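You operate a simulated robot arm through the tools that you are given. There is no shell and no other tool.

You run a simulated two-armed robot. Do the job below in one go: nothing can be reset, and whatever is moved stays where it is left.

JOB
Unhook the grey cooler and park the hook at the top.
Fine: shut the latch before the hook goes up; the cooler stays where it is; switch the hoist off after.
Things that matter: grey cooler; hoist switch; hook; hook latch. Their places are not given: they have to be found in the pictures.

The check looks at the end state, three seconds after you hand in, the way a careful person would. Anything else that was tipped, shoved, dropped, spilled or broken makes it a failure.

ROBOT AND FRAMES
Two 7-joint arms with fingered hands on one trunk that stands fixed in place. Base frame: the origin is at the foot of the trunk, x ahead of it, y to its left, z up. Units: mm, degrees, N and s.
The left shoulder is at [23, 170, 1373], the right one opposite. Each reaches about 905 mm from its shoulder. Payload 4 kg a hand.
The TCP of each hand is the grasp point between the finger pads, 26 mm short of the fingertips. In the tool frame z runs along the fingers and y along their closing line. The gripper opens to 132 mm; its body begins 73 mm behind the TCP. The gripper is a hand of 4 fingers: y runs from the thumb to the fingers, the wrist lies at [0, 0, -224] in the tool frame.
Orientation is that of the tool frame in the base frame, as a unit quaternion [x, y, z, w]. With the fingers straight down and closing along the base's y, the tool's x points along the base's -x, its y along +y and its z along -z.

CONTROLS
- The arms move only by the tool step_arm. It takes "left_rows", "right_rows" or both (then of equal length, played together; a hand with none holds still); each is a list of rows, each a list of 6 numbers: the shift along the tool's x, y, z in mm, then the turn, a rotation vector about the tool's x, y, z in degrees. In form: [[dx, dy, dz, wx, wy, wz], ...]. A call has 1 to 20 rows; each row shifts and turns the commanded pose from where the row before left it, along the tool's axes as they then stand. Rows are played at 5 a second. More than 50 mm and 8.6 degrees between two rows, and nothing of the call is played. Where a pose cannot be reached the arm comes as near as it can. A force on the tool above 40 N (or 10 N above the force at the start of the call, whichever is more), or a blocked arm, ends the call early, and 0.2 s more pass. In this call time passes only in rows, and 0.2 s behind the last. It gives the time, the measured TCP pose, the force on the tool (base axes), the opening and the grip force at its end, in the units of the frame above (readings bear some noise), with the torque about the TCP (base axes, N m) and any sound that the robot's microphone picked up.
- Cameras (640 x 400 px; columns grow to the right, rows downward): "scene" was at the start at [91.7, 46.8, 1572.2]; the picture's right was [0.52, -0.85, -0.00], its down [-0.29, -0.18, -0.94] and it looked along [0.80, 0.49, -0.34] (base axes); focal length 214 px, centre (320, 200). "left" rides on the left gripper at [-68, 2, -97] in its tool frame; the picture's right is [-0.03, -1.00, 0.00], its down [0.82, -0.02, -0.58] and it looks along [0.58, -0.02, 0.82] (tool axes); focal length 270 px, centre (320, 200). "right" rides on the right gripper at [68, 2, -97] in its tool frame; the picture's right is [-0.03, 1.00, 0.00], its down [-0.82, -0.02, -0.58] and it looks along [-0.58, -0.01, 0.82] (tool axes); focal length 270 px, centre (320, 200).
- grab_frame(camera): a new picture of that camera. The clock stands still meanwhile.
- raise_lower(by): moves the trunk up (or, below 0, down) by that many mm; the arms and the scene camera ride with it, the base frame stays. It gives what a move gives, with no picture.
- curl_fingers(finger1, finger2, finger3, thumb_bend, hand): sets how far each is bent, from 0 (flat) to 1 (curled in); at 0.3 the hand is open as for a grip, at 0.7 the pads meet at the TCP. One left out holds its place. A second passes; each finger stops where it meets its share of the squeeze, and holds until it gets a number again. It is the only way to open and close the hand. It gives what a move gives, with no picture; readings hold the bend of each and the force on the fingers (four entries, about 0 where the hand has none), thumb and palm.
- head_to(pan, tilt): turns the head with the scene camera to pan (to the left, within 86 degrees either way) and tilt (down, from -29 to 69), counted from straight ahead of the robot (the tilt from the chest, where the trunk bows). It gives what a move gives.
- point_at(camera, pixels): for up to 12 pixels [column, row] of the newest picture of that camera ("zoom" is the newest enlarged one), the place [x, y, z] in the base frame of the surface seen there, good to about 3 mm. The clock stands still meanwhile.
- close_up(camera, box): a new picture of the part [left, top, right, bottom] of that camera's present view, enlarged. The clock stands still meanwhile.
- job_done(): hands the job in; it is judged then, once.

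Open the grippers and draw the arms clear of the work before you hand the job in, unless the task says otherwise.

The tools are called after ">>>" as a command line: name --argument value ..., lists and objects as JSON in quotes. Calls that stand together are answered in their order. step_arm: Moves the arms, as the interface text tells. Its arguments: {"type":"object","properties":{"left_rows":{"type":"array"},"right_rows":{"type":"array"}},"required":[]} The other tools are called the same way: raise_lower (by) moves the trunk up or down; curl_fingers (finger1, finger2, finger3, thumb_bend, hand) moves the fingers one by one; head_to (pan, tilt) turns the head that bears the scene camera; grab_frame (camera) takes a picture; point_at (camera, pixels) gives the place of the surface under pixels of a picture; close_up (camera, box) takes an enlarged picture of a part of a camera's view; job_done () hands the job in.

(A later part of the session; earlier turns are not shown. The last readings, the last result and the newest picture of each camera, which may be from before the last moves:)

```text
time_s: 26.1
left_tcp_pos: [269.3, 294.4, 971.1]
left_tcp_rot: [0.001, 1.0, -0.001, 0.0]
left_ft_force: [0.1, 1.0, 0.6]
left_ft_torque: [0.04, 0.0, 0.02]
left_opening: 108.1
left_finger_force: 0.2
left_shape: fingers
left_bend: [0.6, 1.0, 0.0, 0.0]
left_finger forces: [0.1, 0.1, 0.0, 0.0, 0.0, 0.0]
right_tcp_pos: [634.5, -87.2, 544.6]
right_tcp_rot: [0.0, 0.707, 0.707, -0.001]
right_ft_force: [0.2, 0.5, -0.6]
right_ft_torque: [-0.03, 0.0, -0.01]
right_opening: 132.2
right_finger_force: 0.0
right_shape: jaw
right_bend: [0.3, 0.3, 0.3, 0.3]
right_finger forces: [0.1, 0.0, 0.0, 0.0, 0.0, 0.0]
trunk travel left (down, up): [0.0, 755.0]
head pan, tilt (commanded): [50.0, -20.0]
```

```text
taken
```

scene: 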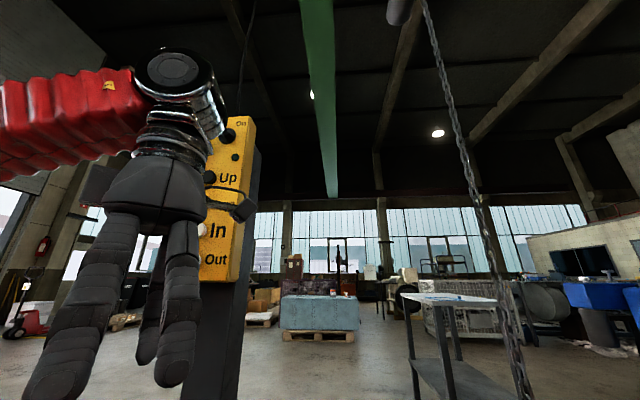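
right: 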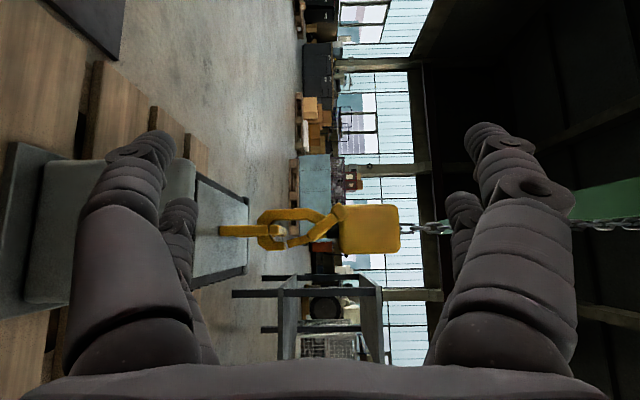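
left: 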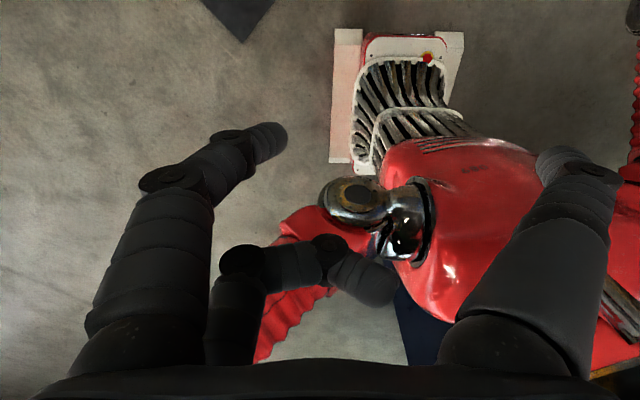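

The right camera now looks straight at the hook's profile at (300,230). I take a big close-up and measure bar, tip, bowl and latch for the lowering distance.

>>> close_up --camera "right" --box '[215, 190, 345, 270]'

>>> point_at --camera "zoom" --pixels '[[368, 280], [352, 290], [315, 287], [300, 240], [295, 200], [265, 205], [245, 170], [450, 245], [425, 265], [520, 195], [600, 120], [240, 225]]'

```text
4.92 times, centred on (280, 230) of right
```

zoom: 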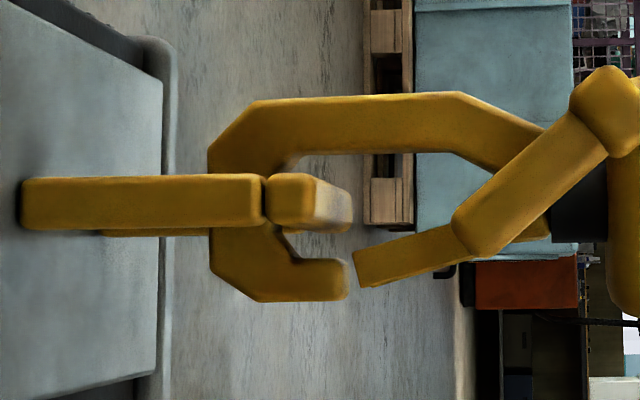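

```text
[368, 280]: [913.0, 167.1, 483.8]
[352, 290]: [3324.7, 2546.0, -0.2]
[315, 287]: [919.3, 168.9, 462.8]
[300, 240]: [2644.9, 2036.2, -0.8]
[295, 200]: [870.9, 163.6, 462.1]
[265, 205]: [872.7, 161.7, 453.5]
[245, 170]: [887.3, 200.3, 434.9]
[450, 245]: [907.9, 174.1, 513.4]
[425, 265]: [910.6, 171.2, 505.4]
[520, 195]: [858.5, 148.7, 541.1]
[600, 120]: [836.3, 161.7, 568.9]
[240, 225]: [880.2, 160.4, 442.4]
```

The bar is 450–468 mm high, the tip top 475, the latch blade meets it at 478: the hook must go down about 36 mm to free it. Now I bring the left hand toward the pendant, first translating and yawing to face the panel.

>>> step_arm --left_rows '[[-7.75, 31.5, -32, 0, 0, 0], [-7.75, 31.5, -32, 0, 0, 0], [-7.75, 31.5, -32, 0, 0, 0], [-7.75, 31.5, -32, 0, 0, 0], [0, 0, 0, 0, 0, -7.36], [0, 0, 0, 0, 0, -7.36], [0, 0, 0, 0, 0, -7.36], [0, 0, 0, 0, 0, -7.36], [0, 0, 0, 0, 0, -7.36], [0, 0, 0, 0, 0, -7.36], [0, 0, 0, 0, 0, -7.36]]'

>>> grab_frame --camera "scene"

```text
time_s: 28.5
left_tcp_pos: [350.7, 398.9, 985.8]
left_tcp_rot: [-0.435, 0.901, -0.001, -0.001]
left_ft_force: [0.4, 0.2, -0.3]
left_ft_torque: [0.0, -0.02, 0.01]
left_opening: 108.4
left_finger_force: 0.0
left_shape: fingers
left_bend: [0.6, 1.0, 0.0, 0.0]
left_finger forces: [0.1, 0.0, 0.1, 0.0, 0.1, 0.0]
left hand out of reach, approached as far as the arm can: row 1, 2, 3, 4
right_tcp_pos: [632.9, -86.1, 544.0]
right_tcp_rot: [0.0, 0.707, 0.707, -0.001]
right_ft_force: [0.5, -0.5, 0.0]
right_ft_torque: [-0.01, -0.01, 0.03]
right_opening: 131.9
right_finger_force: 0.1
right_shape: jaw
right_bend: [0.3, 0.3, 0.3, 0.3]
right_finger forces: [0.0, 0.1, 0.0, 0.0, 0.1, 0.0]
trunk travel left (down, up): [0.0, 755.0]
head pan, tilt (commanded): [50.0, -20.0]
```

```text
taken
```

scene: 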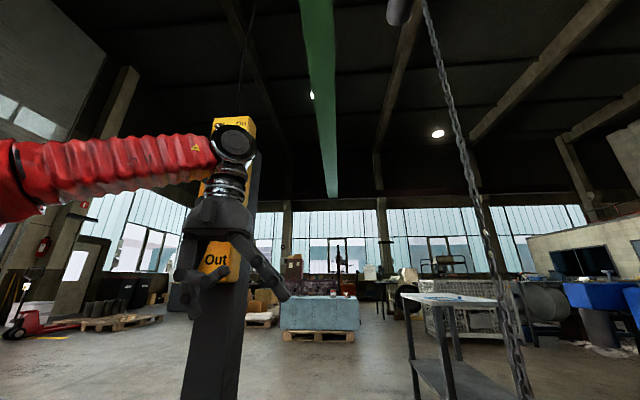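

The arm stopped short at (351,399,986) with fingers down; pitching the hand forward should ease the wrist. I pitch up to face the panel, still about 100 mm from it.

>>> step_arm --left_rows '[[0, 0, 0, 0, -8.2, 0], [0, 0, 0, 0, -8.2, 0], [0, 0, 0, 0, -8.2, 0], [0, 0, 0, 0, -8.2, 0], [0, 0, 0, 0, -8.2, 0], [0, 0, 0, 0, -8.2, 0], [0, 0, 0, 0, -8.2, 0], [0, 0, 0, 0, -8.2, 0], [0, 0, 0, 0, -8.2, 0], [0, 0, 0, 0, -8.2, 0], [0, 0, 0, 0, -8, 0]]'

>>> grab_frame --camera "left"

>>> grab_frame --camera "scene"

```text
time_s: 30.9
left_tcp_pos: [359.9, 395.4, 1024.5]
left_tcp_rot: [-0.308, 0.637, 0.307, 0.636]
left_ft_force: [0.4, -0.2, -1.5]
left_ft_torque: [0.02, 0.01, 0.01]
left_opening: 108.3
left_finger_force: 0.1
left_shape: fingers
left_bend: [0.6, 1.0, 0.0, 0.0]
left_finger forces: [0.1, 0.0, 0.1, 0.0, 0.1, 0.0]
left hand out of reach, approached as far as the arm can: row 10, 11
right_tcp_pos: [634.0, -86.2, 544.4]
right_tcp_rot: [0.001, 0.707, 0.707, 0.0]
right_ft_force: [0.2, 1.3, 0.0]
right_ft_torque: [0.01, 0.0, 0.03]
right_opening: 131.9
right_finger_force: 0.0
right_shape: jaw
right_bend: [0.3, 0.3, 0.3, 0.3]
right_finger forces: [0.1, 0.0, 0.0, 0.0, 0.0, 0.1]
trunk travel left (down, up): [0.0, 755.0]
head pan, tilt (commanded): [50.0, -20.0]
```

```text
taken
```

left: 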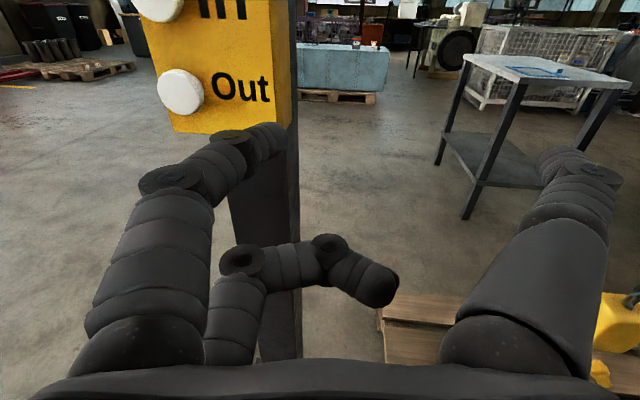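

```text
taken
```

scene: 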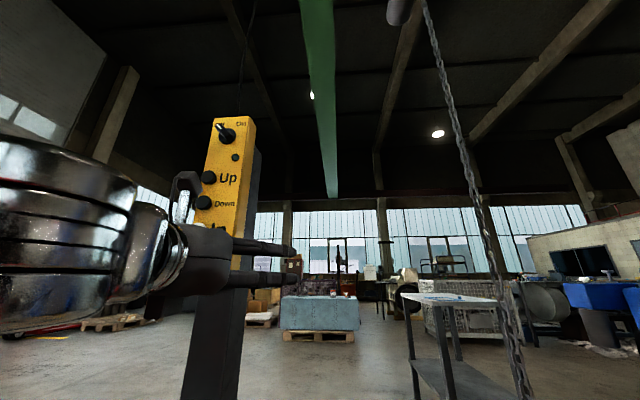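

The hand now faces the panel at (360,395,1024) with the Out button at (180,92) in view, but the arm is tightly folded. I raise the trunk 350 mm so the pendant is near shoulder height.

>>> raise_lower --by 350

>>> grab_frame --camera "left"

>>> head_to --pan 45 --tilt 20

>>> grab_frame --camera "scene"

```text
time_s: 34.4
left_tcp_pos: [359.3, 395.4, 1375.5]
left_tcp_rot: [-0.307, 0.637, 0.306, 0.637]
left_ft_force: [-0.8, 0.0, -0.2]
left_ft_torque: [0.02, 0.0, -0.01]
left_opening: 108.4
left_finger_force: 0.0
left_shape: fingers
left_bend: [0.6, 1.0, 0.0, 0.0]
left_finger forces: [0.0, 0.0, 0.1, 0.0, 0.0, 0.0]
right_tcp_pos: [634.2, -85.5, 894.1]
right_tcp_rot: [0.001, 0.707, 0.707, 0.001]
right_ft_force: [0.0, -0.3, 0.8]
right_ft_torque: [0.0, -0.02, -0.02]
right_opening: 131.7
right_finger_force: 0.1
right_shape: jaw
right_bend: [0.3, 0.3, 0.3, 0.3]
right_finger forces: [0.1, 0.1, 0.0, 0.0, 0.1, 0.0]
trunk travel left (down, up): [-350.0, 405.0]
head pan, tilt (commanded): [50.0, -20.0]
```

```text
taken
```

left: 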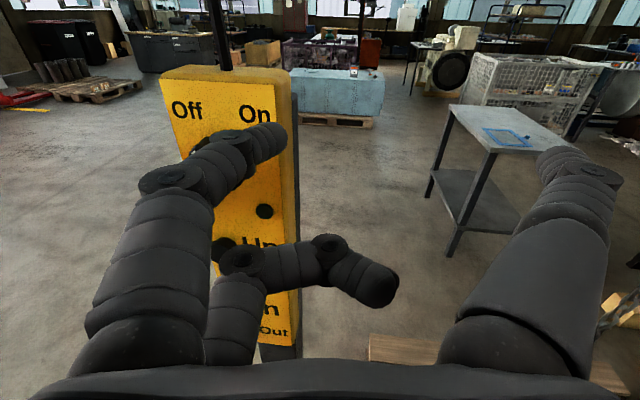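

```text
time_s: 35.4
left_tcp_pos: [359.4, 394.9, 1375.0]
left_tcp_rot: [-0.308, 0.637, 0.307, 0.637]
left_ft_force: [0.4, -0.8, 0.0]
left_ft_torque: [0.0, 0.0, 0.02]
left_opening: 108.4
left_finger_force: 0.0
left_shape: fingers
left_bend: [0.6, 1.0, 0.0, 0.0]
left_finger forces: [0.0, 0.1, 0.0, 0.0, 0.1, 0.0]
right_tcp_pos: [633.8, -86.3, 894.6]
right_tcp_rot: [0.0, 0.707, 0.707, 0.0]
right_ft_force: [-0.1, -0.9, -0.1]
right_ft_torque: [-0.03, 0.0, 0.02]
right_opening: 131.8
right_finger_force: 0.2
right_shape: jaw
right_bend: [0.3, 0.3, 0.3, 0.3]
right_finger forces: [0.1, 0.0, 0.0, 0.1, 0.0, 0.1]
trunk travel left (down, up): [-350.0, 405.0]
head pan, tilt (commanded): [45.0, 20.0]
```

```text
taken
```

scene: 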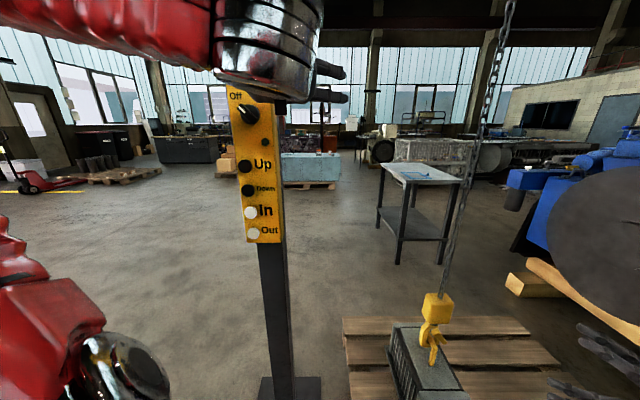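

The scene camera now sees both pendant (250,170) and hook (435,330). I measure the panel face points to get its plane.

>>> point_at --camera "scene" --pixels '[[240, 135], [275, 130], [250, 146], [275, 200], [262, 220], [270, 240], [245, 166], [248, 190], [250, 212], [253, 233], [264, 142], [247, 112]]'

>>> close_up --camera "scene" --box '[220, 90, 300, 145]'

>>> point_at --camera "zoom" --pixels '[[170, 145], [200, 170], [230, 200], [260, 225], [290, 190], [200, 230], [350, 200], [150, 200], [250, 330], [400, 330], [130, 100]]'

```text
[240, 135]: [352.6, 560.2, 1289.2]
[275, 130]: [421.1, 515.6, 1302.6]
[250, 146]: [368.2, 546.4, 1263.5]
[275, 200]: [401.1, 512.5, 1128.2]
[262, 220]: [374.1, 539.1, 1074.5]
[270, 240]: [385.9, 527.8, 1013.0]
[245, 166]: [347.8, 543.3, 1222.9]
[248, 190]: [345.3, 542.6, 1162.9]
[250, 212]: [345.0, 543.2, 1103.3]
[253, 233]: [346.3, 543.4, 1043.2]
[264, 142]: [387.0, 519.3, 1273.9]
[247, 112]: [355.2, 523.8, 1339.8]
```

```text
7.27 times, centred on (260, 118) of scene
```

zoom: 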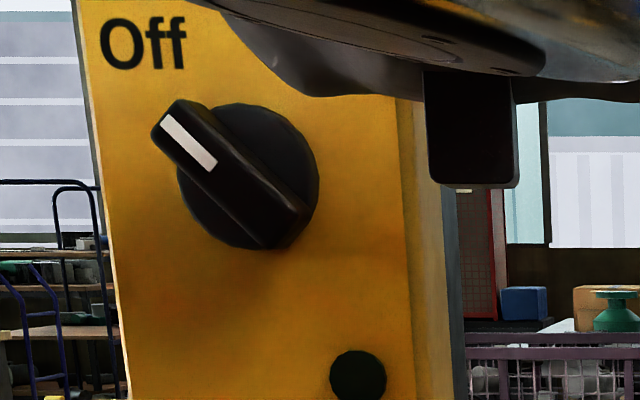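

```text
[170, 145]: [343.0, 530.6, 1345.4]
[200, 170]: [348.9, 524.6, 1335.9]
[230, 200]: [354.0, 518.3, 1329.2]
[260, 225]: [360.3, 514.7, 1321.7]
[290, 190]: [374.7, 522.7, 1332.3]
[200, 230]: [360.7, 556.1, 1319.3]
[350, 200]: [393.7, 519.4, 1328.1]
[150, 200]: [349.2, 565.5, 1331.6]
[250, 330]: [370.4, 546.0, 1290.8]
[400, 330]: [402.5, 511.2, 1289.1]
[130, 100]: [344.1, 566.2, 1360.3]
```

The panel's plane is n=(0.707,0.707,0) at distance 646; buttons stick out 17 mm, the selector's ridge 28 mm with its centre near (w=-115, z=1334) running at 45°. I align the left hand with the panel normal, shift in front of the selector and roll -45° so thumb and finger 1 will straddle the ridge.

>>> step_arm --left_rows '[[0, 0, 0, 6.5, 0, 0], [30, 35.5, 4, 0, 0, 0], [30, 35.5, 4, 0, 0, 0], [0, 0, 0, 0, 0, -7.5], [0, 0, 0, 0, 0, -7.5], [0, 0, 0, 0, 0, -7.5], [0, 0, 0, 0, 0, -7.5], [0, 0, 0, 0, 0, -7.5], [0, 0, 0, 0, 0, -7.5]]'

>>> curl_fingers --hand "left" --finger1 0.5 --finger2 1.0 --finger3 0.0 --thumb_bend 0.5

>>> grab_frame --camera "left"

>>> grab_frame --camera "scene"

```text
time_s: 37.4
left_tcp_pos: [335.7, 459.0, 1352.8]
left_tcp_rot: [-0.502, 0.499, -0.001, 0.706]
left_ft_force: [0.0, 0.2, -0.3]
left_ft_torque: [-0.03, -0.01, 0.01]
left_opening: 108.3
left_finger_force: 0.0
left_shape: fingers
left_bend: [0.6, 1.0, 0.0, 0.0]
left_finger forces: [0.1, 0.1, 0.0, 0.1, 0.0, 0.0]
left hand out of reach, approached as far as the arm can: row 2, 3
right_tcp_pos: [634.3, -86.4, 894.0]
right_tcp_rot: [0.0, 0.707, 0.707, 0.0]
right_ft_force: [-0.3, 0.4, 0.6]
right_ft_torque: [-0.02, -0.01, 0.04]
right_opening: 132.0
right_finger_force: 0.1
right_shape: jaw
right_bend: [0.3, 0.3, 0.3, 0.3]
right_finger forces: [0.0, 0.1, 0.0, 0.0, 0.0, 0.0]
trunk travel left (down, up): [-350.0, 405.0]
head pan, tilt (commanded): [45.0, 20.0]
```

```text
time_s: 38.4
left_tcp_pos: [335.8, 459.4, 1352.3]
left_tcp_rot: [-0.501, 0.501, 0.0, 0.706]
left_ft_force: [-0.6, 0.3, -1.0]
left_ft_torque: [-0.01, 0.02, 0.0]
left_opening: 65.8
left_finger_force: 0.0
left_shape: fingers
left_bend: [0.5, 1.0, 0.0, 0.5]
left_finger forces: [0.1, 0.0, 0.1, 0.0, 0.1, 0.0]
right_tcp_pos: [635.1, -86.4, 894.7]
right_tcp_rot: [-0.001, 0.707, 0.707, -0.001]
right_ft_force: [-0.3, 0.3, 0.2]
right_ft_torque: [0.03, -0.01, 0.01]
right_opening: 131.9
right_finger_force: 0.0
right_shape: jaw
right_bend: [0.3, 0.3, 0.3, 0.3]
right_finger forces: [0.0, 0.0, 0.0, 0.1, 0.1, 0.1]
trunk travel left (down, up): [-350.0, 405.0]
head pan, tilt (commanded): [45.0, 20.0]
```

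```text
taken
```

left: 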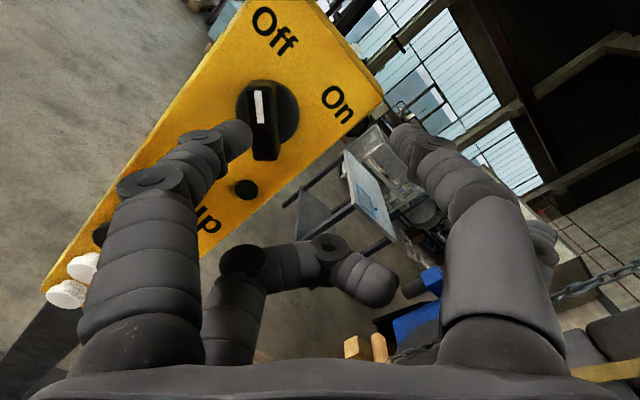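

```text
taken
```

scene: 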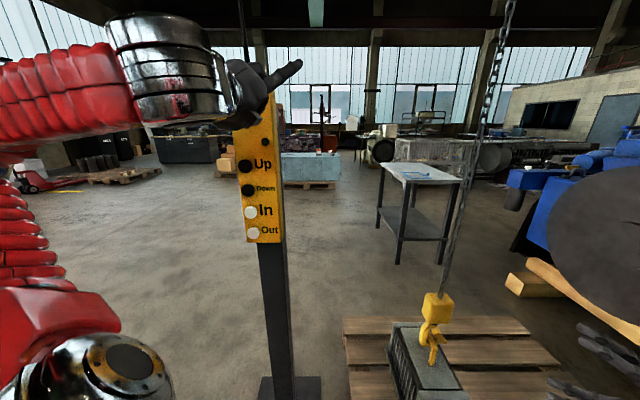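

The fold limit stopped the hand at (336,459,1353); in the left view the ridge (262,120) is now parallel to the hand's x as wanted. I lower the trunk 100 mm to give the arm room.

>>> raise_lower --by -100

>>> step_arm --left_rows '[[0, 0, 0, 0, 0, 0]]'

```text
time_s: 39.8
left_tcp_pos: [374.9, 460.2, 1227.6]
left_tcp_rot: [-0.501, 0.53, 0.02, 0.684]
left_ft_force: [0.4, 0.6, -0.3]
left_ft_torque: [-0.01, 0.02, 0.01]
left_opening: 65.8
left_finger_force: 0.1
left_shape: fingers
left_bend: [0.5, 1.0, 0.0, 0.5]
left_finger forces: [0.1, 0.0, 0.0, 0.0, 0.0, 0.0]
right_tcp_pos: [633.9, -86.6, 794.6]
right_tcp_rot: [0.0, 0.707, 0.708, 0.001]
right_ft_force: [0.1, 0.2, -0.3]
right_ft_torque: [-0.02, 0.03, -0.03]
right_opening: 131.7
right_finger_force: 0.0
right_shape: jaw
right_bend: [0.3, 0.3, 0.3, 0.3]
right_finger forces: [0.0, 0.1, 0.0, 0.0, 0.0, 0.1]
trunk travel left (down, up): [-250.0, 505.0]
head pan, tilt (commanded): [45.0, 20.0]
```

```text
time_s: 40.1
left_tcp_pos: [375.8, 459.4, 1226.9]
left_tcp_rot: [-0.5, 0.53, 0.02, 0.684]
left_ft_force: [-0.2, 0.3, -0.9]
left_ft_torque: [-0.02, 0.01, -0.02]
left_opening: 65.7
left_finger_force: 0.1
left_shape: fingers
left_bend: [0.5, 1.0, 0.0, 0.5]
left_finger forces: [0.0, 0.0, 0.0, 0.1, 0.1, 0.1]
right_tcp_pos: [633.8, -85.4, 794.0]
right_tcp_rot: [0.0, 0.707, 0.707, 0.0]
right_ft_force: [-0.3, 0.3, -0.4]
right_ft_torque: [0.0, -0.02, -0.01]
right_opening: 131.9
right_finger_force: 0.0
right_shape: jaw
right_bend: [0.3, 0.3, 0.3, 0.3]
right_finger forces: [0.1, 0.0, 0.0, 0.0, 0.1, 0.1]
trunk travel left (down, up): [-250.0, 505.0]
head pan, tilt (commanded): [45.0, 20.0]
```

The trunk move left the arm at (376,459,1227), slightly turned and nearer the panel (finger tips about 10 mm from button level). I straighten the hand and back off while rising to the selector's height.

>>> step_arm --left_rows '[[0, 0, -25, 2.42, -2.59, -3.34], [-29.5, -12, -2, 0, 0, 0], [-29.5, -12, -2, 0, 0, 0], [-29.5, -12, -2, 0, 0, 0]]'

>>> grab_frame --camera "left"

>>> grab_frame --camera "scene"

```text
time_s: 41.1
left_tcp_pos: [338.1, 467.9, 1336.5]
left_tcp_rot: [-0.501, 0.5, 0.001, 0.707]
left_ft_force: [-0.8, -0.7, 0.0]
left_ft_torque: [-0.01, -0.02, -0.01]
left_opening: 65.6
left_finger_force: 0.1
left_shape: fingers
left_bend: [0.5, 1.0, 0.0, 0.5]
left_finger forces: [0.0, 0.0, 0.0, 0.1, 0.1, 0.0]
left hand out of reach, approached as far as the arm can: row 1
right_tcp_pos: [633.5, -86.4, 793.6]
right_tcp_rot: [0.0, 0.706, 0.708, 0.0]
right_ft_force: [0.5, -0.2, -0.2]
right_ft_torque: [-0.03, 0.0, 0.0]
right_opening: 131.7
right_finger_force: 0.1
right_shape: jaw
right_bend: [0.3, 0.3, 0.3, 0.3]
right_finger forces: [0.1, 0.1, 0.0, 0.0, 0.0, 0.0]
trunk travel left (down, up): [-250.0, 505.0]
head pan, tilt (commanded): [45.0, 20.0]
```

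```text
taken
```

left: 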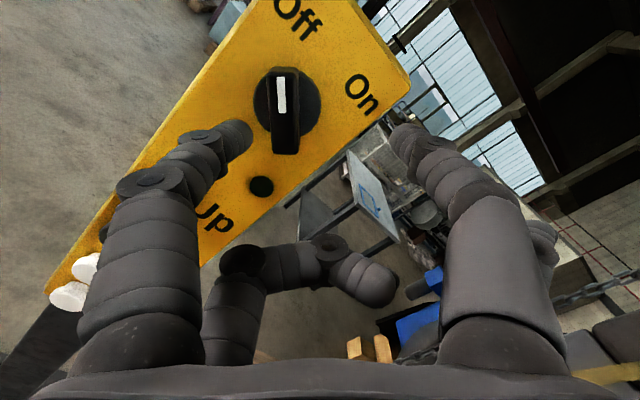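

```text
taken
```

scene: 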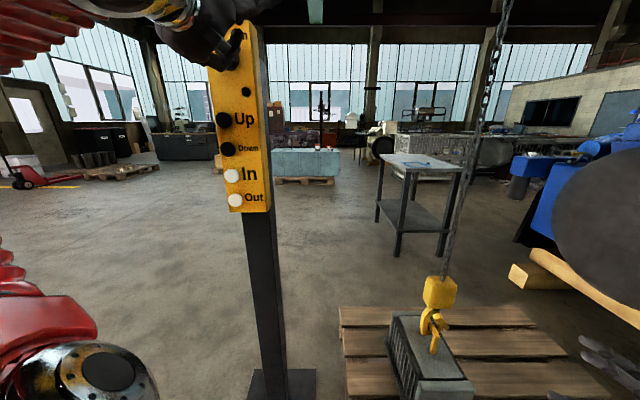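

Now the hand is square to the panel at s=570; the ridge is at (285,112) between finger 1's tip (237,135) and the thumb tip (405,135). I measure the ridge from this camera.

>>> point_at --camera "left" --pixels '[[282, 80], [283, 95], [285, 115], [287, 140], [305, 95], [262, 95], [275, 110], [296, 110], [240, 125], [402, 128]]'

>>> close_up --camera "left" --box '[210, 50, 430, 190]'

```text
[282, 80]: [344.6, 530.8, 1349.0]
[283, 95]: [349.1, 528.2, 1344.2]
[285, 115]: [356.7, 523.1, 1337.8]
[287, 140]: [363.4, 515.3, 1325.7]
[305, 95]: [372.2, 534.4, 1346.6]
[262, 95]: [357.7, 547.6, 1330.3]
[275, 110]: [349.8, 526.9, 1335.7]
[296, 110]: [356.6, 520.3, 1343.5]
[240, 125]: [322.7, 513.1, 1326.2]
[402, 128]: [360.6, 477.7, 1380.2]
```

```text
2.86 times, centred on (320, 120) of left
```

zoom: 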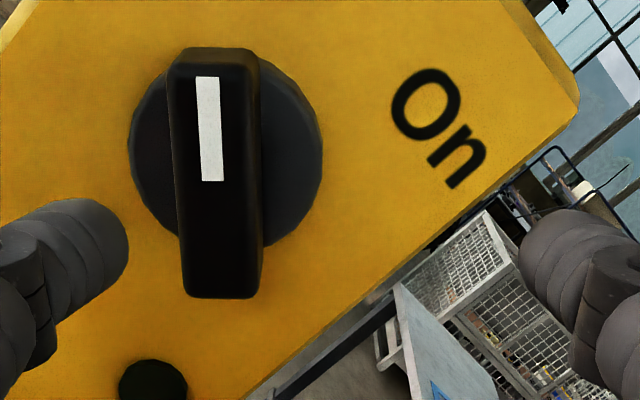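

Finger tips sit at tool (-24,±37,22) and the ridge centre is at (w≈-118.5, z≈1337), top at s≈620, disc at 640. I centre the pair on the ridge and move half-way in.

>>> step_arm --left_rows '[[5.8, 18.5, 0, 0, 0, 0], [0, 0, 18, 0, 0, 0]]'

>>> grab_frame --camera "left"

```text
time_s: 41.8
left_tcp_pos: [343.8, 485.6, 1318.4]
left_tcp_rot: [-0.501, 0.5, 0.001, 0.706]
left_ft_force: [-0.1, 0.0, 0.6]
left_ft_torque: [-0.02, -0.03, 0.0]
left_opening: 65.7
left_finger_force: 0.1
left_shape: fingers
left_bend: [0.5, 1.0, 0.0, 0.5]
left_finger forces: [0.0, 0.0, 0.0, 0.0, 0.0, 0.0]
right_tcp_pos: [635.1, -87.1, 793.9]
right_tcp_rot: [0.0, 0.707, 0.707, -0.001]
right_ft_force: [-1.3, -0.3, 0.8]
right_ft_torque: [-0.01, -0.03, -0.03]
right_opening: 132.2
right_finger_force: 0.1
right_shape: jaw
right_bend: [0.3, 0.3, 0.3, 0.3]
right_finger forces: [0.0, 0.0, 0.0, 0.0, 0.0, 0.0]
trunk travel left (down, up): [-250.0, 505.0]
head pan, tilt (commanded): [45.0, 20.0]
```

```text
taken
```

left: 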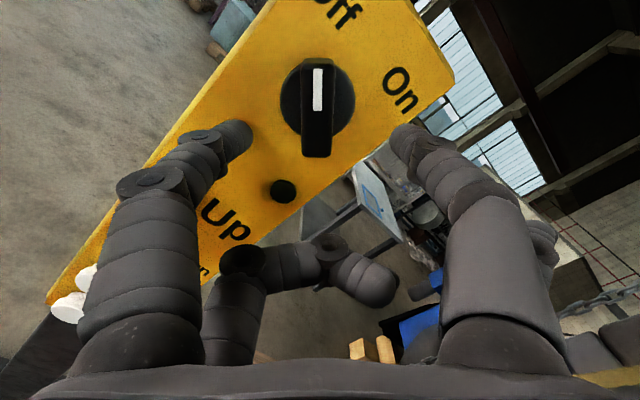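

The ridge (318,110) is now midway between finger 1 and the thumb. I move in the last 22 mm and close the two on it.

>>> step_arm --left_rows '[[0, 0, 11, 0, 0, 0], [0, 0, 11, 0, 0, 0]]'

>>> curl_fingers --hand "left" --finger1 0.72 --thumb_bend 0.72

>>> grab_frame --camera "left"

```text
time_s: 42.4
left_tcp_pos: [360.4, 501.2, 1319.8]
left_tcp_rot: [-0.501, 0.501, 0.001, 0.706]
left_ft_force: [-0.1, 0.0, 0.3]
left_ft_torque: [-0.02, -0.01, 0.0]
left_opening: 66.0
left_finger_force: 0.0
left_shape: fingers
left_bend: [0.5, 1.0, 0.0, 0.5]
left_finger forces: [0.0, 0.1, 0.1, 0.1, 0.0, 0.0]
right_tcp_pos: [634.9, -87.0, 795.2]
right_tcp_rot: [-0.001, 0.707, 0.707, 0.0]
right_ft_force: [0.5, -0.1, -0.3]
right_ft_torque: [0.0, 0.03, 0.0]
right_opening: 132.1
right_finger_force: 0.0
right_shape: jaw
right_bend: [0.3, 0.3, 0.3, 0.3]
right_finger forces: [0.0, 0.1, 0.1, 0.0, 0.1, 0.0]
trunk travel left (down, up): [-250.0, 505.0]
head pan, tilt (commanded): [45.0, 20.0]
```

```text
time_s: 43.4
left_tcp_pos: [361.2, 501.2, 1318.3]
left_tcp_rot: [-0.501, 0.5, 0.0, 0.706]
left_ft_force: [1.3, 2.0, 0.8]
left_ft_torque: [-0.02, -0.02, 0.0]
left_opening: 12.4
left_finger_force: 5.4
left_shape: fingers
left_bend: [0.67, 1.0, 0.0, 0.69]
left_finger forces: [6.0, 0.1, 0.1, 0.0, 5.2, 0.1]
right_tcp_pos: [634.4, -86.2, 795.3]
right_tcp_rot: [0.0, 0.708, 0.707, 0.0]
right_ft_force: [-0.4, -0.1, -0.2]
right_ft_torque: [0.02, 0.01, 0.0]
right_opening: 131.9
right_finger_force: 0.1
right_shape: jaw
right_bend: [0.3, 0.3, 0.3, 0.3]
right_finger forces: [0.0, 0.0, 0.1, 0.1, 0.0, 0.0]
trunk travel left (down, up): [-250.0, 505.0]
head pan, tilt (commanded): [45.0, 20.0]
```

```text
taken
```

left: 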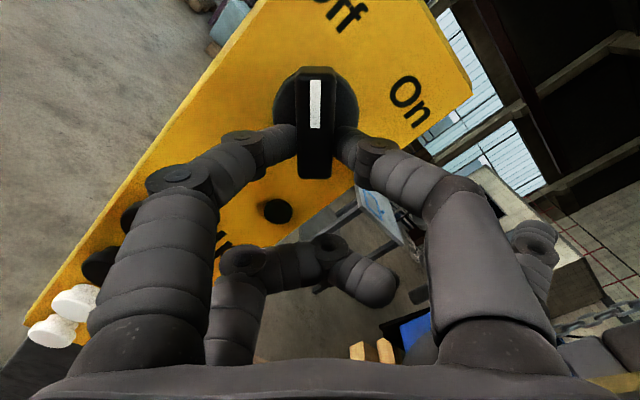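

The ridge is gripped (opening 12.4 mm, about 5.5 N). I measure the ridge ends again from here to know the turning axis in the hand's frame.

>>> point_at --camera "left" --pixels '[[316, 72], [316, 100], [316, 125], [316, 150], [315, 172], [282, 100], [350, 100], [316, 178], [290, 145], [350, 145]]'

>>> close_up --camera "left" --box '[240, 50, 400, 200]'

```text
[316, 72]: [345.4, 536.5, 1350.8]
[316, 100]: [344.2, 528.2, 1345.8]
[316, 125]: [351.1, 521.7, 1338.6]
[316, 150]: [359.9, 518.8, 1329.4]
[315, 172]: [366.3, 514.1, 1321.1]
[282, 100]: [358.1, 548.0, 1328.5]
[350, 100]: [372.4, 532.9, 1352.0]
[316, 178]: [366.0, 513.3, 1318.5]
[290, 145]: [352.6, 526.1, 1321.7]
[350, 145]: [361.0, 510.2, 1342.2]
```

```text
2.67 times, centred on (320, 125) of left
```

zoom: 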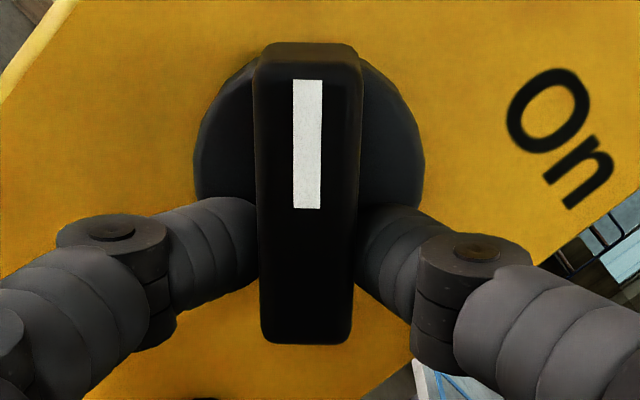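

Knob axis is at tool (-26,1). I turn clockwise about it, +8.5° per row, five rows first, watching force.

>>> step_arm --left_rows '[[-0.14, 3.85, 0, 0, 0, 8.5], [-0.14, 3.85, 0, 0, 0, 8.5], [-0.14, 3.85, 0, 0, 0, 8.5], [-0.14, 3.85, 0, 0, 0, 8.5], [-0.14, 3.85, 0, 0, 0, 8.5]]'

>>> grab_frame --camera "left"

```text
time_s: 44.5
left_tcp_pos: [348.5, 512.5, 1310.4]
left_tcp_rot: [-0.285, 0.648, 0.259, 0.657]
left_ft_force: [1.6, 1.3, -0.5]
left_ft_torque: [-0.04, 0.07, -0.04]
left_opening: 12.9
left_finger_force: 6.0
left_shape: fingers
left_bend: [0.68, 1.0, 0.0, 0.69]
left_finger forces: [5.4, 0.0, 0.0, 0.0, 5.7, 0.0]
right_tcp_pos: [633.8, -85.7, 794.7]
right_tcp_rot: [0.0, 0.708, 0.707, 0.0]
right_ft_force: [-0.2, 0.3, -0.2]
right_ft_torque: [0.02, -0.01, 0.0]
right_opening: 131.9
right_finger_force: 0.0
right_shape: jaw
right_bend: [0.3, 0.3, 0.3, 0.3]
right_finger forces: [0.1, 0.0, 0.1, 0.1, 0.0, 0.0]
trunk travel left (down, up): [-250.0, 505.0]
head pan, tilt (commanded): [45.0, 20.0]
```

```text
taken
```

left: 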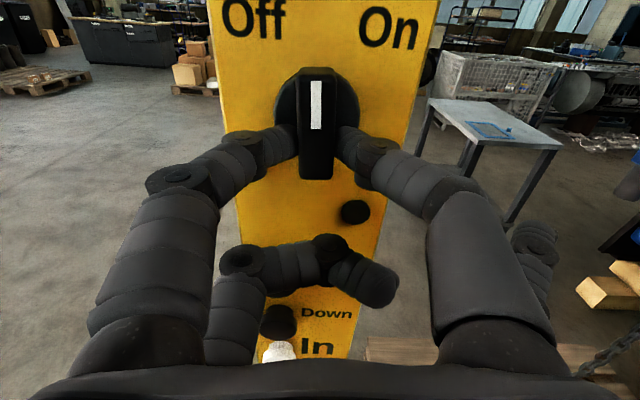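

The knob turned with the hand; the ridge is now upright between Off and On. I go on the rest of the way.

>>> step_arm --left_rows '[[-0.14, 3.85, 0, 0, 0, 8.5], [-0.14, 3.85, 0, 0, 0, 8.5], [-0.14, 3.85, 0, 0, 0, 8.5], [-0.14, 3.85, 0, 0, 0, 8.5], [-0.14, 3.85, 0, 0, 0, 8.5]]'

>>> grab_frame --camera "left"

>>> grab_frame --camera "scene"

```text
time_s: 45.8
left_tcp_pos: [335.0, 527.4, 1314.7]
left_tcp_rot: [-0.03, 0.707, 0.479, 0.52]
left_ft_force: [0.2, -0.9, -2.4]
left_ft_torque: [-0.01, 0.07, -0.05]
left_opening: 12.5
left_finger_force: 6.2
left_shape: fingers
left_bend: [0.68, 1.0, 0.0, 0.69]
left_finger forces: [5.1, 0.0, 0.0, 0.1, 7.4, 0.0]
right_tcp_pos: [633.8, -85.3, 793.7]
right_tcp_rot: [0.001, 0.707, 0.707, -0.001]
right_ft_force: [0.7, 0.3, -0.2]
right_ft_torque: [-0.01, -0.01, 0.02]
right_opening: 131.8
right_finger_force: 0.2
right_shape: jaw
right_bend: [0.3, 0.3, 0.3, 0.3]
right_finger forces: [0.0, 0.1, 0.1, 0.0, 0.1, 0.1]
trunk travel left (down, up): [-250.0, 505.0]
head pan, tilt (commanded): [45.0, 20.0]
```

```text
taken
```

left: 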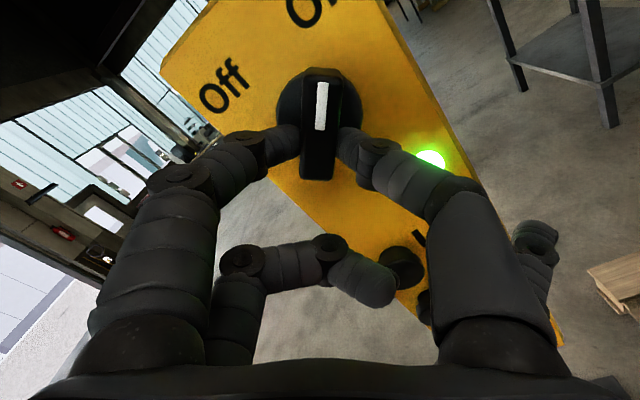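

```text
taken
```

scene: 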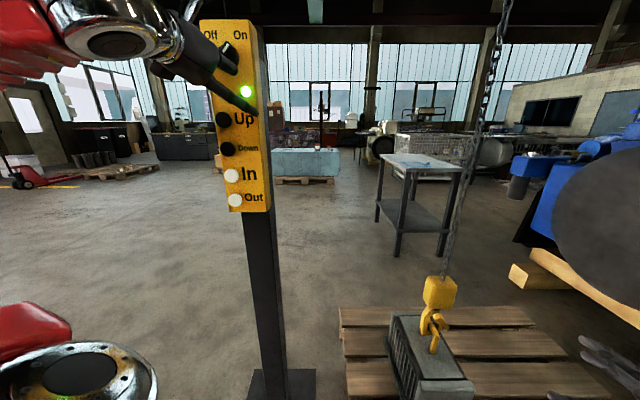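

The lamp is green, so the hoist is on. I open the two fingers slightly and draw straight back.

>>> curl_fingers --hand "left" --finger1 0.55 --thumb_bend 0.55

>>> step_arm --left_rows '[[0, 0, -20, 0, 0, 0], [0, 0, -25, 0, 0, 0], [0, 0, -20, 0, 0, 0]]'

>>> grab_frame --camera "left"

```text
time_s: 46.8
left_tcp_pos: [335.5, 526.4, 1315.9]
left_tcp_rot: [-0.032, 0.707, 0.478, 0.52]
left_ft_force: [-0.7, -0.2, 0.7]
left_ft_torque: [-0.01, 0.02, 0.0]
left_opening: 48.8
left_finger_force: 0.0
left_shape: fingers
left_bend: [0.55, 1.0, 0.0, 0.55]
left_finger forces: [0.0, 0.1, 0.0, 0.0, 0.0, 0.1]
right_tcp_pos: [634.0, -86.5, 793.9]
right_tcp_rot: [0.0, 0.707, 0.707, 0.0]
right_ft_force: [0.5, 0.1, 0.4]
right_ft_torque: [0.01, 0.0, -0.01]
right_opening: 132.0
right_finger_force: 0.0
right_shape: jaw
right_bend: [0.3, 0.3, 0.3, 0.3]
right_finger forces: [0.0, 0.0, 0.1, 0.1, 0.0, 0.0]
trunk travel left (down, up): [-250.0, 505.0]
head pan, tilt (commanded): [45.0, 20.0]
```

```text
time_s: 47.5
left_tcp_pos: [289.5, 479.4, 1313.8]
left_tcp_rot: [-0.031, 0.707, 0.478, 0.52]
left_ft_force: [-0.1, 0.4, -0.2]
left_ft_torque: [-0.01, -0.01, -0.03]
left_opening: 48.7
left_finger_force: 0.0
left_shape: fingers
left_bend: [0.55, 1.0, 0.0, 0.55]
left_finger forces: [0.0, 0.0, 0.0, 0.0, 0.0, 0.1]
right_tcp_pos: [634.0, -87.2, 794.1]
right_tcp_rot: [0.001, 0.707, 0.707, 0.0]
right_ft_force: [0.0, 0.5, 0.4]
right_ft_torque: [-0.01, -0.01, -0.01]
right_opening: 131.9
right_finger_force: 0.1
right_shape: jaw
right_bend: [0.3, 0.3, 0.3, 0.3]
right_finger forces: [0.0, 0.1, 0.1, 0.0, 0.1, 0.1]
trunk travel left (down, up): [-250.0, 505.0]
head pan, tilt (commanded): [45.0, 20.0]
```

```text
taken
```

left: 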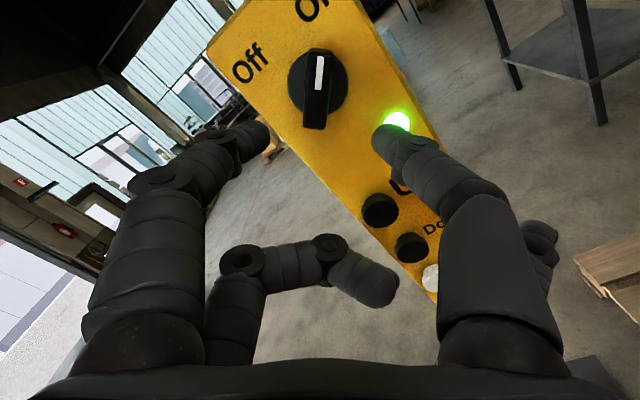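

The hoist is on and the left hand clear. The right arm is better placed for the latch (approach along the bar at 45°), so the left hand can stay at the pendant: I level the left hand's roll and roll the right hand +90° so its camera is on top.

>>> step_arm --left_rows '[[0, 0, -5, 0, 0, -8], [0, 0, -5, 0, 0, -8], [0, 0, 0, 0, 0, -8], [0, 0, 0, 0, 0, -8], [0, 0, 0, 0, 0, -8], [0, 0, 0, 0, 0, 0], [0, 0, 0, 0, 0, 0], [0, 0, 0, 0, 0, 0], [0, 0, 0, 0, 0, 0], [0, 0, 0, 0, 0, 0], [0, 0, 0, 0, 0, 0]]' --right_rows '[[0, 0, 0, 0, 0, 8.2], [0, 0, 0, 0, 0, 8.2], [0, 0, 0, 0, 0, 8.2], [0, 0, 0, 0, 0, 8.2], [0, 0, 0, 0, 0, 8.2], [0, 0, 0, 0, 0, 8.2], [0, 0, 0, 0, 0, 8.2], [0, 0, 0, 0, 0, 8.2], [0, 0, 0, 0, 0, 8.2], [0, 0, 0, 0, 0, 8.2], [0, 0, 0, 0, 0, 8]]'

>>> step_arm --right_rows '[[0, 0, 0, -7.5, 0, 0], [0, 0, 0, -7.5, 0, 0], [0, 0, 0, -7.5, 0, 0], [0, 0, 0, -7.5, 0, 0], [0, 0, 0, -7.5, 0, 0], [0, 0, 0, -7.5, 0, 0]]'

>>> grab_frame --camera "right"

>>> grab_frame --camera "left"

```text
time_s: 50.0
left_tcp_pos: [282.3, 472.9, 1314.8]
left_tcp_rot: [-0.272, 0.653, 0.272, 0.652]
left_ft_force: [-0.3, -0.3, 0.4]
left_ft_torque: [0.0, -0.03, 0.0]
left_opening: 48.6
left_finger_force: 0.1
left_shape: fingers
left_bend: [0.55, 1.0, 0.0, 0.55]
left_finger forces: [0.1, 0.0, 0.0, 0.0, 0.0, 0.0]
right_tcp_pos: [633.3, -86.8, 794.7]
right_tcp_rot: [-0.501, -0.499, -0.499, 0.501]
right_ft_force: [-0.5, -0.8, 0.2]
right_ft_torque: [-0.03, 0.01, -0.04]
right_opening: 132.0
right_finger_force: 0.1
right_shape: jaw
right_bend: [0.3, 0.3, 0.3, 0.3]
right_finger forces: [0.0, 0.0, 0.1, 0.1, 0.0, 0.0]
trunk travel left (down, up): [-250.0, 505.0]
head pan, tilt (commanded): [45.0, 20.0]
```

```text
time_s: 51.4
left_tcp_pos: [282.1, 471.8, 1314.8]
left_tcp_rot: [-0.271, 0.653, 0.271, 0.653]
left_ft_force: [0.3, -0.2, -1.0]
left_ft_torque: [0.0, 0.01, 0.01]
left_opening: 48.3
left_finger_force: 0.1
left_shape: fingers
left_bend: [0.55, 1.0, 0.0, 0.55]
left_finger forces: [0.1, 0.1, 0.1, 0.0, 0.0, 0.1]
right_tcp_pos: [634.1, -87.0, 794.4]
right_tcp_rot: [0.654, 0.269, 0.655, -0.268]
right_ft_force: [0.1, 0.0, 0.6]
right_ft_torque: [0.0, 0.0, 0.01]
right_opening: 132.0
right_finger_force: 0.1
right_shape: jaw
right_bend: [0.3, 0.3, 0.3, 0.3]
right_finger forces: [0.0, 0.0, 0.0, 0.1, 0.0, 0.0]
trunk travel left (down, up): [-250.0, 505.0]
head pan, tilt (commanded): [45.0, 20.0]
```

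```text
taken
```

right: 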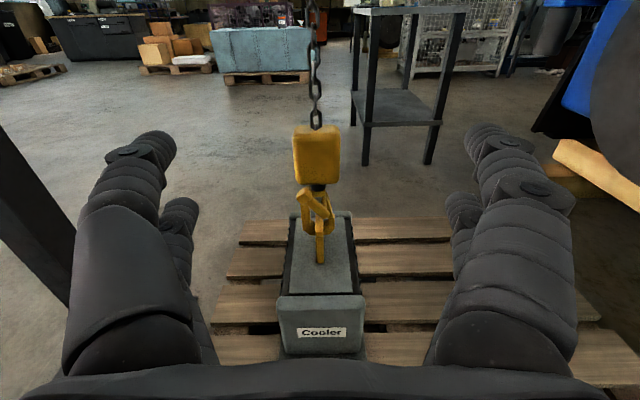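

```text
taken
```

left: 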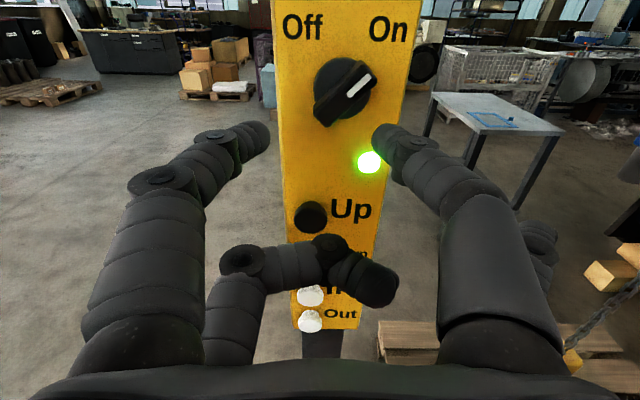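

The right camera now looks straight along the bar: hook block (316,155), lever (318,205), Cooler label below. I lower the trunk 230 mm; both hands ride along with clear space.

>>> raise_lower --by -230

>>> grab_frame --camera "right"

>>> grab_frame --camera "left"

```text
time_s: 53.8
left_tcp_pos: [280.7, 474.0, 1086.0]
left_tcp_rot: [-0.271, 0.654, 0.271, 0.652]
left_ft_force: [0.0, 0.1, 0.4]
left_ft_torque: [-0.01, 0.0, 0.05]
left_opening: 48.7
left_finger_force: 0.0
left_shape: fingers
left_bend: [0.55, 1.0, 0.0, 0.55]
left_finger forces: [0.0, 0.0, 0.1, 0.0, 0.0, 0.0]
right_tcp_pos: [634.7, -87.5, 565.4]
right_tcp_rot: [0.653, 0.27, 0.653, -0.271]
right_ft_force: [-0.5, 0.4, 0.0]
right_ft_torque: [0.02, 0.03, 0.01]
right_opening: 132.1
right_finger_force: 0.1
right_shape: jaw
right_bend: [0.3, 0.3, 0.3, 0.3]
right_finger forces: [0.1, 0.1, 0.0, 0.0, 0.1, 0.0]
trunk travel left (down, up): [-20.0, 735.0]
head pan, tilt (commanded): [45.0, 20.0]
```

```text
taken
```

right: 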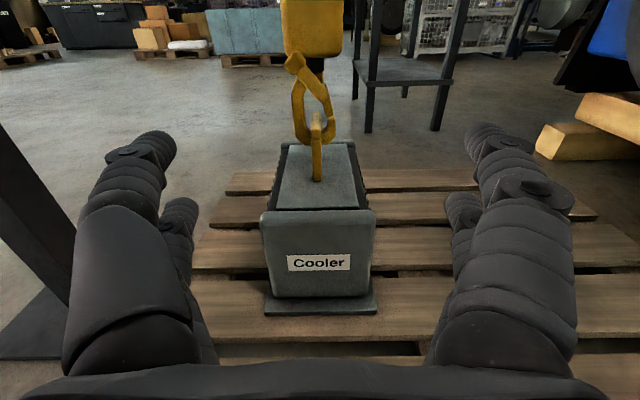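

```text
taken
```

left: 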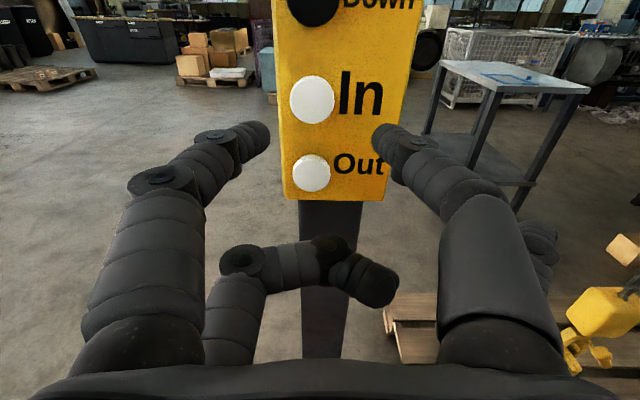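

Now the right camera shows the hook head-on: lever from the knob (295,60) to (325,100), tip at (330,130). I enlarge and measure the lever.

>>> close_up --camera "right" --box '[265, 30, 375, 190]'

>>> close_up --camera "right" --box '[275, 40, 355, 90]'

>>> point_at --camera "zoom" --pixels '[[150, 160], [190, 200], [240, 250], [290, 300], [340, 340], [110, 150], [390, 380]]'

```text
2.50 times, centred on (320, 110) of right
```

zoom: 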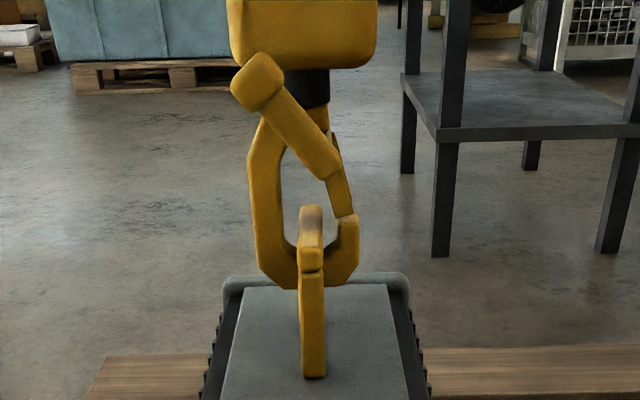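

```text
8.00 times, centred on (315, 65) of right
```

zoom: 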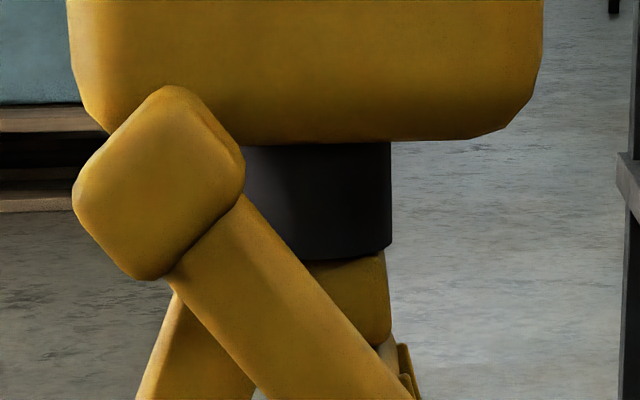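

```text
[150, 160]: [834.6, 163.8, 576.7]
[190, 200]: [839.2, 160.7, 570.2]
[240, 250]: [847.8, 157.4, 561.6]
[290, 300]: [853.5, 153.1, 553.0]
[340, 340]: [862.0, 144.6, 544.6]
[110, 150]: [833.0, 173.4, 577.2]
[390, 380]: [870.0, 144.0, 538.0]
```

The lever runs from the knob to a lower end right by the blade, which stands from the neck down to the tip. I zoom on the pivot area.

>>> close_up --camera "right" --box '[300, 70, 350, 130]'

>>> point_at --camera "zoom" --pixels '[[330, 180], [300, 130], [350, 170], [370, 200], [390, 260], [405, 300], [330, 210], [150, 200], [420, 340], [270, 100], [250, 330]]'

```text
6.67 times, centred on (325, 100) of right
```

zoom: 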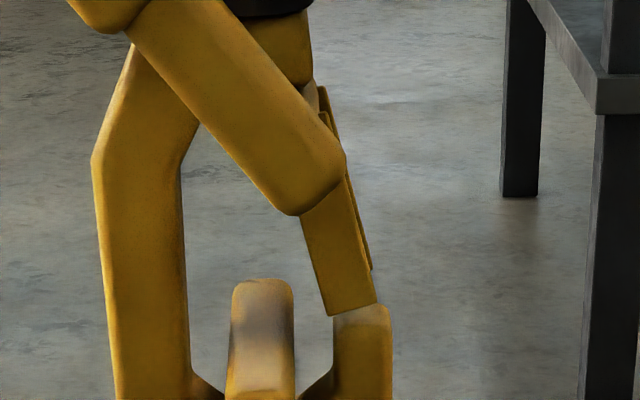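

```text
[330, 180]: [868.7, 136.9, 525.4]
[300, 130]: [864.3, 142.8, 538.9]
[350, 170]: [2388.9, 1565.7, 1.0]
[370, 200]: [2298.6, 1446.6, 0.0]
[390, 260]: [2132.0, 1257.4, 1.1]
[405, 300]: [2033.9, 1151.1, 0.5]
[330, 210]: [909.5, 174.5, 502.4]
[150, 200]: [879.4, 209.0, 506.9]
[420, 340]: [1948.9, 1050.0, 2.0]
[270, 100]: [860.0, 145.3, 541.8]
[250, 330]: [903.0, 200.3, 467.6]
```

Blade front is at (909,174,502), lever lower end (869,137,525), knob face centre (836,163,574). I shape the right hand like the left: finger 1 and thumb half closed as a pincer, the other two out of the way.

>>> curl_fingers --hand "right" --finger1 0.5 --finger2 1.0 --finger3 0.0 --thumb_bend 0.5

>>> grab_frame --camera "right"

```text
time_s: 54.8
left_tcp_pos: [282.6, 473.7, 1085.1]
left_tcp_rot: [-0.271, 0.654, 0.271, 0.652]
left_ft_force: [0.5, 0.2, 0.5]
left_ft_torque: [0.0, 0.01, -0.02]
left_opening: 48.5
left_finger_force: 0.1
left_shape: fingers
left_bend: [0.55, 1.0, 0.0, 0.55]
left_finger forces: [0.0, 0.0, 0.1, 0.0, 0.1, 0.0]
right_tcp_pos: [634.1, -87.0, 564.3]
right_tcp_rot: [0.654, 0.27, 0.652, -0.271]
right_ft_force: [-0.3, -0.3, -0.2]
right_ft_torque: [-0.01, -0.01, -0.01]
right_opening: 66.3
right_finger_force: 0.2
right_shape: fingers
right_bend: [0.5, 1.0, 0.0, 0.5]
right_finger forces: [0.1, 0.0, 0.1, 0.0, 0.0, 0.1]
trunk travel left (down, up): [-20.0, 735.0]
head pan, tilt (commanded): [45.0, 20.0]
```

```text
taken
```

right: 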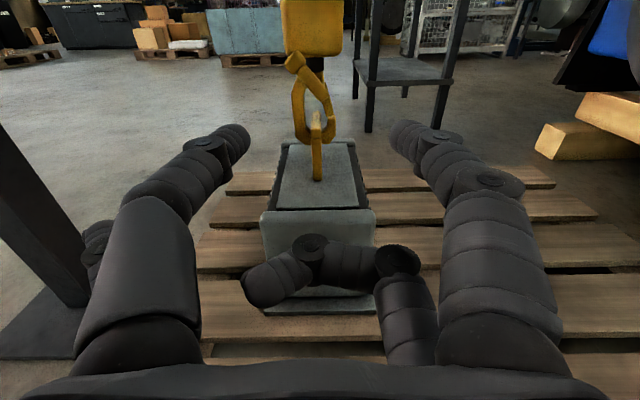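

The right pincer is set: thumb left, finger 1 right. I roll it -40° to lie square to the lever and move forward along the bar direction, stopping about 75 mm short.

>>> step_arm --right_rows '[[0, 0, 0, 0, 0, -8], [0, 0, 0, 0, 0, -8], [0, 0, 0, 0, 0, -8], [0, 0, 0, 0, 0, -8], [0, 0, 0, 0, 0, -8], [0.9, -3.9, 46, 0, 0, 0], [0.9, -3.9, 46, 0, 0, 0], [0.9, -3.9, 46, 0, 0, 0], [0.9, -3.9, 46, 0, 0, 0], [0.9, -3.9, 46, 0, 0, 0]]'

>>> grab_frame --camera "right"

>>> grab_frame --camera "scene"

```text
time_s: 57.0
left_tcp_pos: [282.0, 473.2, 1084.7]
left_tcp_rot: [-0.271, 0.654, 0.271, 0.652]
left_ft_force: [-0.5, 0.6, -0.4]
left_ft_torque: [0.0, -0.04, 0.01]
left_opening: 48.5
left_finger_force: 0.1
left_shape: fingers
left_bend: [0.55, 1.0, 0.0, 0.55]
left_finger forces: [0.1, 0.1, 0.1, 0.0, 0.0, 0.1]
right_tcp_pos: [785.4, 88.7, 556.2]
right_tcp_rot: [0.522, 0.478, 0.706, -0.031]
right_ft_force: [-0.8, 0.5, -0.4]
right_ft_torque: [-0.01, -0.01, 0.02]
right_opening: 66.4
right_finger_force: 0.1
right_shape: fingers
right_bend: [0.5, 1.0, 0.0, 0.5]
right_finger forces: [0.0, 0.0, 0.1, 0.0, 0.0, 0.1]
trunk travel left (down, up): [-20.0, 735.0]
head pan, tilt (commanded): [45.0, 20.0]
```

```text
taken
```

right: 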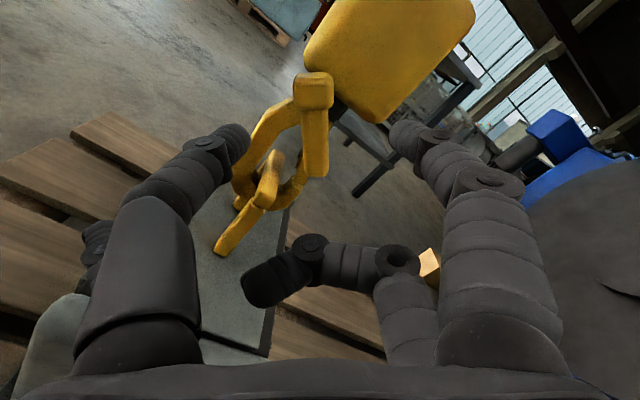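

```text
taken
```

scene: 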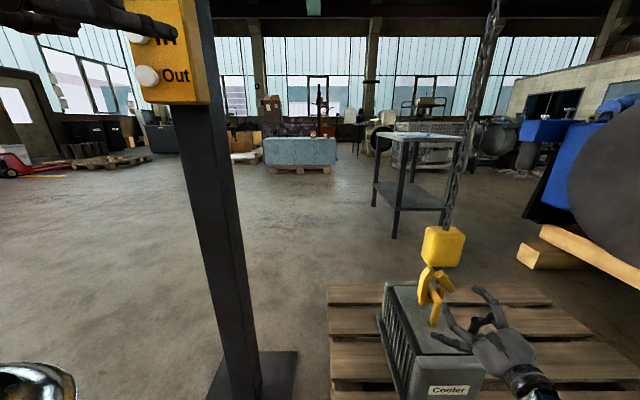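

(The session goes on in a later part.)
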